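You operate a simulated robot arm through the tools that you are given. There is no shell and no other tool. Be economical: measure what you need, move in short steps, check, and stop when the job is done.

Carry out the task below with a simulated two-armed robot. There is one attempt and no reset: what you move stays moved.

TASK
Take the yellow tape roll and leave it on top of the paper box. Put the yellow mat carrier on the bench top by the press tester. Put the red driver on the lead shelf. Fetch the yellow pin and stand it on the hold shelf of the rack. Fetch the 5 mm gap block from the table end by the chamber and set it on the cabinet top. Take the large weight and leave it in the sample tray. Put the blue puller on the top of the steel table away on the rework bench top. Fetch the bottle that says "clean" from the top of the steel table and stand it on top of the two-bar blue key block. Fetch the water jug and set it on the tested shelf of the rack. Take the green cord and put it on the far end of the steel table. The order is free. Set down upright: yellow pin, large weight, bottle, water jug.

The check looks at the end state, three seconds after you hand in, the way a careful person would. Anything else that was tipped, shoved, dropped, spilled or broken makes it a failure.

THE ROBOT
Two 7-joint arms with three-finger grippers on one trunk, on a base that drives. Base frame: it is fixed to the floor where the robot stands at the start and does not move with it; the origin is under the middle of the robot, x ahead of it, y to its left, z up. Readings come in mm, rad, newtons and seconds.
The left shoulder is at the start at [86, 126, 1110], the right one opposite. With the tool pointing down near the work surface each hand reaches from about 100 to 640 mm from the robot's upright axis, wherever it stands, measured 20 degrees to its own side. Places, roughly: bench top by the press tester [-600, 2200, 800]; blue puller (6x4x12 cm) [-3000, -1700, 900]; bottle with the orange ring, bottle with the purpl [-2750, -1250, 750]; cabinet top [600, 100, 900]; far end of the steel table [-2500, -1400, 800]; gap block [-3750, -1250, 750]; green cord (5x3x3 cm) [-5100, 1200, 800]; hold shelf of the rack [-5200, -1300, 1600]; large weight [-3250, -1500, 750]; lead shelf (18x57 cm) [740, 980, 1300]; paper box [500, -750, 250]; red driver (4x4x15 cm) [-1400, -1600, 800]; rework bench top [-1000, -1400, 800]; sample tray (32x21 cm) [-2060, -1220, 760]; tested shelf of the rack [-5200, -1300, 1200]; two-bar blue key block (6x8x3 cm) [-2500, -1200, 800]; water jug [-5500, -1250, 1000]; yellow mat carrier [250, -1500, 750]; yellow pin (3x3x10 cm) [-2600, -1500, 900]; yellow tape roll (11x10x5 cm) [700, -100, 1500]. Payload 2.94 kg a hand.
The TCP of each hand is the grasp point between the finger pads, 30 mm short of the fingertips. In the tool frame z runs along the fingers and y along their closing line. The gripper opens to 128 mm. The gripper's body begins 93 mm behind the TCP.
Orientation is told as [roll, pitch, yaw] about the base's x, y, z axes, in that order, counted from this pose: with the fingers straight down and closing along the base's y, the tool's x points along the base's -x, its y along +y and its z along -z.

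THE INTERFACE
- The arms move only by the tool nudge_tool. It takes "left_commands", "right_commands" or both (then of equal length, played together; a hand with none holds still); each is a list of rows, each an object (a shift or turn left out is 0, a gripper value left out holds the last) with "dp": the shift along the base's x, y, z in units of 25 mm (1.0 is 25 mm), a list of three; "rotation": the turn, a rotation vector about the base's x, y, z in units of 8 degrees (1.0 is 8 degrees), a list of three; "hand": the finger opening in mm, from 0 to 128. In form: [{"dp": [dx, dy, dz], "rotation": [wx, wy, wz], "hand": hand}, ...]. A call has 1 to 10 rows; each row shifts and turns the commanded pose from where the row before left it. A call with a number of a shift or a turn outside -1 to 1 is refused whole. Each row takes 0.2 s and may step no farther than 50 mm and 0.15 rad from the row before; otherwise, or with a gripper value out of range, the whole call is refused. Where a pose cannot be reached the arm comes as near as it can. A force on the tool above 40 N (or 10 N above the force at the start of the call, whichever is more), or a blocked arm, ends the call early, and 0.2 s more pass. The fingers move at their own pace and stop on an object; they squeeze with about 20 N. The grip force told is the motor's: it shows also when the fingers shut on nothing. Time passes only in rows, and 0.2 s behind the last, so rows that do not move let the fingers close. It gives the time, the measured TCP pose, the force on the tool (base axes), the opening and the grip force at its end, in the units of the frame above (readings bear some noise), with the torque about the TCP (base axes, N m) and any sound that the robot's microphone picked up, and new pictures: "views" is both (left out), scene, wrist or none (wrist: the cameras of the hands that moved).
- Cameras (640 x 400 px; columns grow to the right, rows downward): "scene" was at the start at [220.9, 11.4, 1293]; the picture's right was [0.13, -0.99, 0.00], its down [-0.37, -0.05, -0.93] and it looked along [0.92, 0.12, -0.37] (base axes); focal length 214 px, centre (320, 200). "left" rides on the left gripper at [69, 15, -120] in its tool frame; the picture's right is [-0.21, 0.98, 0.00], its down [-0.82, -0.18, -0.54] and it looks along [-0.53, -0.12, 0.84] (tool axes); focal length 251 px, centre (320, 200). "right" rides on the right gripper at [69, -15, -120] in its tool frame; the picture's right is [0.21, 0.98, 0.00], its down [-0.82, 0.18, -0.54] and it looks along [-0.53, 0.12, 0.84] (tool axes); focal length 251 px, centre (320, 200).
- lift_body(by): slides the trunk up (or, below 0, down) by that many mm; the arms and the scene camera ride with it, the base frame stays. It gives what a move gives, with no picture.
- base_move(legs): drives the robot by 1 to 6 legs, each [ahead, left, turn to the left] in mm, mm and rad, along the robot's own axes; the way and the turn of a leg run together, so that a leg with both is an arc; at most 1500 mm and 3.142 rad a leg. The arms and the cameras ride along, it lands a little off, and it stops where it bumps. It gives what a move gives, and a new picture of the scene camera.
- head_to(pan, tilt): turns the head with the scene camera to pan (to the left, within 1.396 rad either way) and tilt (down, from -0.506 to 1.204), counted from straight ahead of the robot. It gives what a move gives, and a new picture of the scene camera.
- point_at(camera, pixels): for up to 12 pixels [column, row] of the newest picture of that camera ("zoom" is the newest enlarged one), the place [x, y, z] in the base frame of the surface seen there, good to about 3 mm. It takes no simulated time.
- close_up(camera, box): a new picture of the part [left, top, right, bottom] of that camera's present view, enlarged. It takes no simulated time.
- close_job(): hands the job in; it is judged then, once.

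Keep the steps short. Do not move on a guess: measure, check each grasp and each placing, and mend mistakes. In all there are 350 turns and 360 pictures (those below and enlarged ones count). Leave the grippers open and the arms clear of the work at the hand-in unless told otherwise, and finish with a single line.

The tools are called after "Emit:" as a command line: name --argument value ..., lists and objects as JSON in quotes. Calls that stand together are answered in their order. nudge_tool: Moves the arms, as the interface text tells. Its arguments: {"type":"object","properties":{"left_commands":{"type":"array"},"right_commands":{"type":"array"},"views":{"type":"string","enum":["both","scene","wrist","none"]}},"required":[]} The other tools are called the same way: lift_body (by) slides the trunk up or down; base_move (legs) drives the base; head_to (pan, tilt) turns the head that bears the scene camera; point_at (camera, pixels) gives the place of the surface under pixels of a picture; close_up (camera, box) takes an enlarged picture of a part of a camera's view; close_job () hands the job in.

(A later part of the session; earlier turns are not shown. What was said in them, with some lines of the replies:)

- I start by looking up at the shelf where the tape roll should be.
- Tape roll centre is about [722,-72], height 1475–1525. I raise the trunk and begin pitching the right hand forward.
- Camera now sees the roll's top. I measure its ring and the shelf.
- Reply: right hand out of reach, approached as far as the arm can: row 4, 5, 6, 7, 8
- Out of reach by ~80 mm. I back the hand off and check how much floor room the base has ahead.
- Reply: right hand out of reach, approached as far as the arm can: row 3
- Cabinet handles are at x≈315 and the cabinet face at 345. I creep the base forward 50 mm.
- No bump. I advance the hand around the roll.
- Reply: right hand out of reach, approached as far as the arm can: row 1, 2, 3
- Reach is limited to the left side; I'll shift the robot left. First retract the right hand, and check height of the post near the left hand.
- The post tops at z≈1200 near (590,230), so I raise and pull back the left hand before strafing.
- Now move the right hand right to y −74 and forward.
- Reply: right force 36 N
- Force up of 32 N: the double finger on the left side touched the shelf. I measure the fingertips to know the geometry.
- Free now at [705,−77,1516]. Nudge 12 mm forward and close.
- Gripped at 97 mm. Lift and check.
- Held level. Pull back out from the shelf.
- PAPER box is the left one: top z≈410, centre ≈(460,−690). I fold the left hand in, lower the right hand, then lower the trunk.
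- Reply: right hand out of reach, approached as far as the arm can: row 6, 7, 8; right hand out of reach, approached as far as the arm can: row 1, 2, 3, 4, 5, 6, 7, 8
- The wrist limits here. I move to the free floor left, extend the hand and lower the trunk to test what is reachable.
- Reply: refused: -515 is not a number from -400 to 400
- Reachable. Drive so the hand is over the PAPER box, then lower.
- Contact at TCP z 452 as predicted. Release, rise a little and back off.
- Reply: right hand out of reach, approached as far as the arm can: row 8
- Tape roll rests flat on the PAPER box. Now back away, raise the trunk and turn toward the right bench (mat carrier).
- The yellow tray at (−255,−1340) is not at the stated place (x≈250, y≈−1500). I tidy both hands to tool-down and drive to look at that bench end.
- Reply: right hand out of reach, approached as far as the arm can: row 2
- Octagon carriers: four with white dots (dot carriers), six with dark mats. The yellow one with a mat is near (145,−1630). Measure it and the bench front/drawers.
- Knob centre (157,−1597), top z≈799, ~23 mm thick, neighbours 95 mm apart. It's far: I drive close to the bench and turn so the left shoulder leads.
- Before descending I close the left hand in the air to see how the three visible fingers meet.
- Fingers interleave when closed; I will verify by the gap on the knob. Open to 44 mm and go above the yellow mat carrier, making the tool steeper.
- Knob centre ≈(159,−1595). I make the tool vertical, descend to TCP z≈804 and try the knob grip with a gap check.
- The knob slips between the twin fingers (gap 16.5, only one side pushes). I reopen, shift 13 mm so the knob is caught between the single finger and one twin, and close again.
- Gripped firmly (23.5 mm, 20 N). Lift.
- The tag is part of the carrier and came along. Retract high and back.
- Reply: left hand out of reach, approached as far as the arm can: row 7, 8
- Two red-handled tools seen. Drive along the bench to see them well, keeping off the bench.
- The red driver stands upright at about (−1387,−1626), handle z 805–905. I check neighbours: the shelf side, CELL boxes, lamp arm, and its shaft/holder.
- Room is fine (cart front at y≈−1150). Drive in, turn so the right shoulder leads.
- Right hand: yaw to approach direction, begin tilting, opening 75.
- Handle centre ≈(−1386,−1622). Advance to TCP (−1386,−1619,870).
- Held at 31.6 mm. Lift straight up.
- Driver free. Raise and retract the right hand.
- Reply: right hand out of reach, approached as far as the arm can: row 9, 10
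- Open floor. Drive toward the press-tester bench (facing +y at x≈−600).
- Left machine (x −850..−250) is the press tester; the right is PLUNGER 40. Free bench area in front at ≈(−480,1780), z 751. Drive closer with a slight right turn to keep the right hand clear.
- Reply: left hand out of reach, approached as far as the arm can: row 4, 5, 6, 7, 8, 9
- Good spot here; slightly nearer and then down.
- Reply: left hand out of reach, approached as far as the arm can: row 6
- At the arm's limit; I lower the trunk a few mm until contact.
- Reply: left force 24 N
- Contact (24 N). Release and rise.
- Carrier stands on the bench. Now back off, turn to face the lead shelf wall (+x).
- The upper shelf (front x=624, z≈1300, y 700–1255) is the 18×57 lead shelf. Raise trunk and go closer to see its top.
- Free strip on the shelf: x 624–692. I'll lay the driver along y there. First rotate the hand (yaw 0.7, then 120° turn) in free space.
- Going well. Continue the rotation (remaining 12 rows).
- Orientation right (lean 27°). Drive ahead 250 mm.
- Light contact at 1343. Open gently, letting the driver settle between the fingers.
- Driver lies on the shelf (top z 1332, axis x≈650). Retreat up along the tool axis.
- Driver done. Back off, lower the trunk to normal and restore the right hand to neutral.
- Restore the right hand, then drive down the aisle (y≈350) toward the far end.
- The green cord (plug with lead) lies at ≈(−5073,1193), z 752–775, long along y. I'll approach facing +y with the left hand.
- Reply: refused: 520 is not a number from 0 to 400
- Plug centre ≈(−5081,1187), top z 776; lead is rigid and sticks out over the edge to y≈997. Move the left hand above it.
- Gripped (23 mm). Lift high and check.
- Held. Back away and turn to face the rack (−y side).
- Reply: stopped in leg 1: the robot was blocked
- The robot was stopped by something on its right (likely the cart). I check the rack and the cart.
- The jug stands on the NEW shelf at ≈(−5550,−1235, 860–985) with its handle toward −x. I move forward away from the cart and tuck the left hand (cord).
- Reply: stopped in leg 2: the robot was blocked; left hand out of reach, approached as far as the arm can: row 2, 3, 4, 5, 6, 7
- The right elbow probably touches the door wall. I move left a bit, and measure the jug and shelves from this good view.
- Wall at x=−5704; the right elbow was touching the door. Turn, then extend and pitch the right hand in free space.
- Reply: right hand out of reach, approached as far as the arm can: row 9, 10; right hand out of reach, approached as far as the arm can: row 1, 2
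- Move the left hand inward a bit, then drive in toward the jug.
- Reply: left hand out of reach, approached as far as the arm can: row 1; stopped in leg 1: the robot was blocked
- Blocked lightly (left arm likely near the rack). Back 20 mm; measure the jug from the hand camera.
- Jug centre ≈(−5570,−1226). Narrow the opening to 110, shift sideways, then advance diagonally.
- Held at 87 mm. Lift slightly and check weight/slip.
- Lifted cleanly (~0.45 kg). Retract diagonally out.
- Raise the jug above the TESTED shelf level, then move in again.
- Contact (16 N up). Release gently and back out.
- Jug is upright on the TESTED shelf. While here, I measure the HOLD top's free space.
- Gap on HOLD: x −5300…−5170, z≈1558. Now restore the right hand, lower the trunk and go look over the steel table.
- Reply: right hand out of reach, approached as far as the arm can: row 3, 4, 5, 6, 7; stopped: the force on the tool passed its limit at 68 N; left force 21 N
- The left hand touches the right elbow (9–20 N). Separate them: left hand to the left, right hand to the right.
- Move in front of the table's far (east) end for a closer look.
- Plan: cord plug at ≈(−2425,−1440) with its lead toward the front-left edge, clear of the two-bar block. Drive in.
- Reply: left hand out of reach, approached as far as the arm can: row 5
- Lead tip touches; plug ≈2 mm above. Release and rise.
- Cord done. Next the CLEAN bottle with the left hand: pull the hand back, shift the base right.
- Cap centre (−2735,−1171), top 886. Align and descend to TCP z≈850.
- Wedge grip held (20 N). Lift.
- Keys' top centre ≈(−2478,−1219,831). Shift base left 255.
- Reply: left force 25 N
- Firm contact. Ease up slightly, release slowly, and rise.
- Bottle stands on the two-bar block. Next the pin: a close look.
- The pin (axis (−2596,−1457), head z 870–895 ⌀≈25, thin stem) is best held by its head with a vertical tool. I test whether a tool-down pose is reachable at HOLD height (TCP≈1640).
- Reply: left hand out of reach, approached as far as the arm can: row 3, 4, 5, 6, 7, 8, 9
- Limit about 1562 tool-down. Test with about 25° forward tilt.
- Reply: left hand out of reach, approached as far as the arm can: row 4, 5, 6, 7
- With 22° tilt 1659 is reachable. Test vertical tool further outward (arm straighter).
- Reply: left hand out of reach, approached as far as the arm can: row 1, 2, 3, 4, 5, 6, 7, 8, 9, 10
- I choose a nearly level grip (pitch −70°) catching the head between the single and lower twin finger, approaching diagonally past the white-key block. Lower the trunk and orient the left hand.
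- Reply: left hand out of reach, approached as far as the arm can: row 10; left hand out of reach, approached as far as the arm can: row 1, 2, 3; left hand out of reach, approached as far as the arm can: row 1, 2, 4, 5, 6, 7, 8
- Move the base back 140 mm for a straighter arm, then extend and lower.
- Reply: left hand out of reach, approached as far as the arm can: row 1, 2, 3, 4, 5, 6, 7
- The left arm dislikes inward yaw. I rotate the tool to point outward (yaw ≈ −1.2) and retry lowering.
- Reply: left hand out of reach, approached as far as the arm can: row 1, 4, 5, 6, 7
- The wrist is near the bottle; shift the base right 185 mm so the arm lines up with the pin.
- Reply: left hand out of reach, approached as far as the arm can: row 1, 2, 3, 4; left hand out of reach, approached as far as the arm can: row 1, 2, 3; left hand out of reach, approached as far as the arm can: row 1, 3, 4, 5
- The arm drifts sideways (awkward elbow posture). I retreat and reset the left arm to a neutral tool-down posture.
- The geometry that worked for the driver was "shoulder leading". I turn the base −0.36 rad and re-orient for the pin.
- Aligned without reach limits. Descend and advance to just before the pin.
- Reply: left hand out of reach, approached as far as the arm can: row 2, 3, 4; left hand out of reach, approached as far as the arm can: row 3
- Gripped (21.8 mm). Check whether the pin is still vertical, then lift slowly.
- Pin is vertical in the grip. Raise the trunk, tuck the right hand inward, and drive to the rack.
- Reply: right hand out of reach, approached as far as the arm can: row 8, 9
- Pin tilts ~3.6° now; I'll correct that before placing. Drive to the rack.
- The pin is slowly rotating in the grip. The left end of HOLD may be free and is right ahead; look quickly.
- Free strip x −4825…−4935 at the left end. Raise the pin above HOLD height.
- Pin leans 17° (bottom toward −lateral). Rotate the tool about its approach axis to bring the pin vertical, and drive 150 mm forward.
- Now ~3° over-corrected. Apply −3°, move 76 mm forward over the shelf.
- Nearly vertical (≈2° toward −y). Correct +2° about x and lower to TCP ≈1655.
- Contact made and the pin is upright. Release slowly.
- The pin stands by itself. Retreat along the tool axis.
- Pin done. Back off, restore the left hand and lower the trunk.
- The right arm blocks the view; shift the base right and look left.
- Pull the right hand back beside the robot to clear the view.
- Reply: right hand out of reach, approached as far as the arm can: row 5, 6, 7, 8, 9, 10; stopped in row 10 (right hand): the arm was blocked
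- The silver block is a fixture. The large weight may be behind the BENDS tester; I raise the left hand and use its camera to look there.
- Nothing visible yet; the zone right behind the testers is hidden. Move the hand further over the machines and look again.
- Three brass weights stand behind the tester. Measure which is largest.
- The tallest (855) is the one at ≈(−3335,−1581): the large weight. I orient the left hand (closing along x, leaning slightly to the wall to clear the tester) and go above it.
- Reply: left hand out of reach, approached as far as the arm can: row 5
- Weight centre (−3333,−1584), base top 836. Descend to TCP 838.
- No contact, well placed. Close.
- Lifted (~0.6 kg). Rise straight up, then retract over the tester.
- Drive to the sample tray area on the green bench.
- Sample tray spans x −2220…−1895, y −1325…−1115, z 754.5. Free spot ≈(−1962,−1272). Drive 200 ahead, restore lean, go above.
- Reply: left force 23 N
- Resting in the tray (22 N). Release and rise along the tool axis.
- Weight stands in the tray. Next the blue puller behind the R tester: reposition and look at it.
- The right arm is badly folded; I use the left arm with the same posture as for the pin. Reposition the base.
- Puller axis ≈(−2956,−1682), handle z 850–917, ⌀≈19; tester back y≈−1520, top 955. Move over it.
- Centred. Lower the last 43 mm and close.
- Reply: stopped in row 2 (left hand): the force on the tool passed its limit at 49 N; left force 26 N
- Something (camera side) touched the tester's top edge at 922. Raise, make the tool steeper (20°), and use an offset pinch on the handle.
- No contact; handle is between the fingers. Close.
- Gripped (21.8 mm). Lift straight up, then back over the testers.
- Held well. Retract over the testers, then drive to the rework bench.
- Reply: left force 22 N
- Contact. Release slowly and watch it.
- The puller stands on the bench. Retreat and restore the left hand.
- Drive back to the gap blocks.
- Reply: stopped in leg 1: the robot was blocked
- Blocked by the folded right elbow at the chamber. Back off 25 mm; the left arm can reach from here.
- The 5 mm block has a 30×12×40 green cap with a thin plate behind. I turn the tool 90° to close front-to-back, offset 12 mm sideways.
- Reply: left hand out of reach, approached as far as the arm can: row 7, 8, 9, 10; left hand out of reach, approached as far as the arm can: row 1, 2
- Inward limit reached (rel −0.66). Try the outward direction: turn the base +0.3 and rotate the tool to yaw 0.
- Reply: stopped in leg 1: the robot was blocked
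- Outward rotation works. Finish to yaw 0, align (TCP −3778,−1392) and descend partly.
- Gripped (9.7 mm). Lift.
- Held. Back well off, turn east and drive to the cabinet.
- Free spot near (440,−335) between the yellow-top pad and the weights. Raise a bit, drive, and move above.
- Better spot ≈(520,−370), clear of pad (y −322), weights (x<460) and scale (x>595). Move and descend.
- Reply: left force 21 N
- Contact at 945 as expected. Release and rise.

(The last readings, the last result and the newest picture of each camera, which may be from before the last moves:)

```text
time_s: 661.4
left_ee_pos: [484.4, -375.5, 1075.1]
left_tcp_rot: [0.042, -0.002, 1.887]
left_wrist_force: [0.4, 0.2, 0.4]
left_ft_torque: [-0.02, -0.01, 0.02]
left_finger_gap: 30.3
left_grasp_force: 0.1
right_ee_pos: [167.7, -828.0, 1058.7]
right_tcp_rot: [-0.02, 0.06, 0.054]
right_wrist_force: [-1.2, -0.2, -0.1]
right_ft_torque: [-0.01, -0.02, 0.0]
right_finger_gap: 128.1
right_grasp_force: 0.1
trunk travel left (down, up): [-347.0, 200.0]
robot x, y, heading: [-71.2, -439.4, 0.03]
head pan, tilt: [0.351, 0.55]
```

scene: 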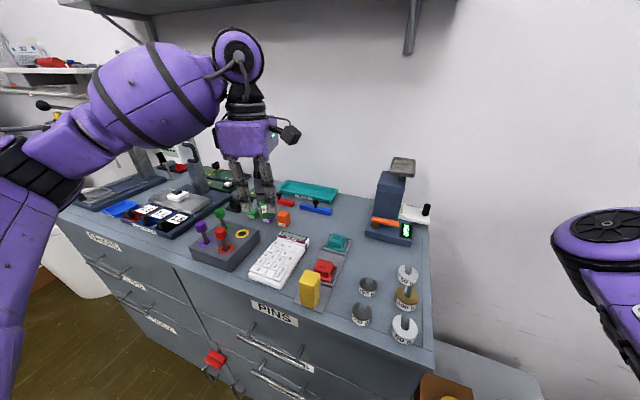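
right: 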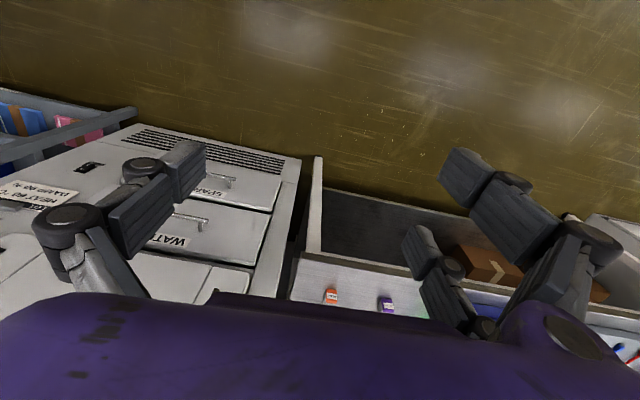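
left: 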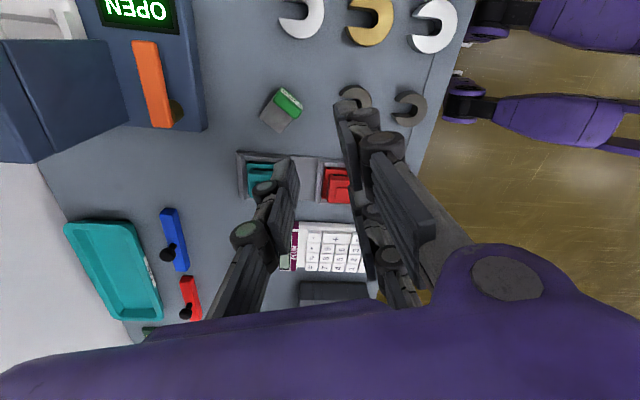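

All ten placed. Retreat, open the hand, and verify the puller from a distance.

Emit:
nudge_tool --left_commands '[{"dp": [-1, 0, 0.5]}, {"dp": [-1, 0, 0.5]}, {"dp": [-1, 0, 0]}, {"dp": [-1, 0, 0]}, {"hand": 128}, {"hand": 128}]' --views "none"

Emit:
base_move --legs '[[-700, 100, 0], [0, 0, -1.57]]'

Emit:
head_to --pan -0.1 --tilt 0.6

```text
time_s: 662.8
left_ee_pos: [385.7, -374.5, 1098.8]
left_tcp_rot: [0.043, -0.001, 1.885]
left_wrist_force: [-0.5, 0.0, 0.5]
left_ft_torque: [0.02, 0.01, -0.01]
left_finger_gap: 120.0
left_grasp_force: 0.1
right_ee_pos: [167.5, -828.5, 1059.0]
right_tcp_rot: [-0.021, 0.058, 0.054]
right_wrist_force: [0.0, -0.6, 0.8]
right_ft_torque: [0.01, -0.01, -0.01]
right_finger_gap: 128.1
right_grasp_force: 0.0
trunk travel left (down, up): [-347.0, 200.0]
robot x, y, heading: [-67.0, -444.7, 0.03]
head pan, tilt: [0.351, 0.55]
```

```text
time_s: 670.5
left_ee_pos: [-708.3, -817.4, 1099.8]
left_tcp_rot: [0.041, -0.002, 0.327]
left_wrist_force: [0.0, 0.5, 0.8]
left_ft_torque: [0.0, 0.0, -0.04]
left_finger_gap: 128.0
left_grasp_force: 0.0
right_ee_pos: [-1166.1, -604.5, 1058.6]
right_tcp_rot: [-0.018, 0.061, -1.506]
right_wrist_force: [-0.2, -0.3, 0.0]
right_ft_torque: [0.04, -0.02, -0.02]
right_finger_gap: 128.2
right_grasp_force: 0.1
trunk travel left (down, up): [-347.0, 200.0]
robot x, y, heading: [-783.9, -362.5, -1.527]
head pan, tilt: [0.351, 0.55]
```

scene: 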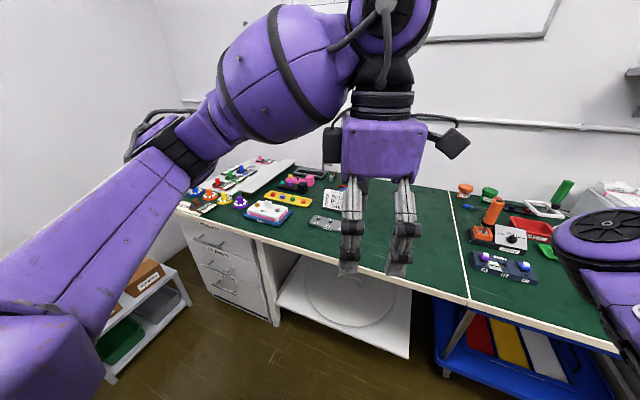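

```text
time_s: 671.4
left_ee_pos: [-709.2, -816.8, 1099.2]
left_tcp_rot: [0.042, -0.002, 0.327]
left_wrist_force: [-0.2, 0.3, 0.4]
left_ft_torque: [-0.01, 0.0, 0.0]
left_finger_gap: 127.9
left_grasp_force: 0.1
right_ee_pos: [-1165.0, -604.5, 1059.5]
right_tcp_rot: [-0.021, 0.058, -1.505]
right_wrist_force: [-0.3, 0.3, 1.0]
right_ft_torque: [0.02, -0.01, 0.0]
right_finger_gap: 128.3
right_grasp_force: 0.0
trunk travel left (down, up): [-347.0, 200.0]
robot x, y, heading: [-784.5, -361.2, -1.526]
head pan, tilt: [-0.099, 0.6]
```

scene: 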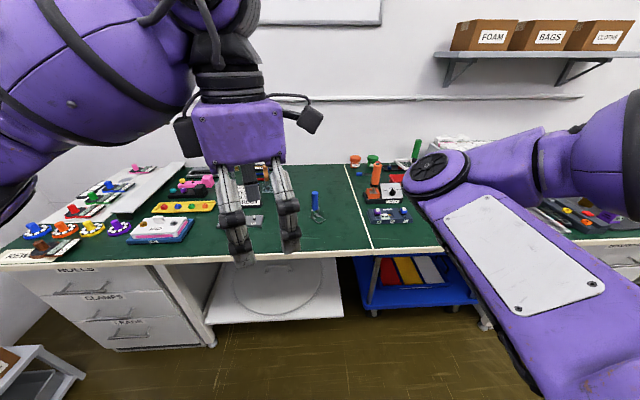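

All ten items are where the task asks, the puller stands clear on the rework bench, the arms are clear and the grippers open. Handing in.

Emit:
close_job

```text
The job is handed in.
```

All ten items were placed and the job is handed in; one risk is that the robot was stopped by contact beside the cart and door and again at the chamber, and I never re-measured the cart afterwards.
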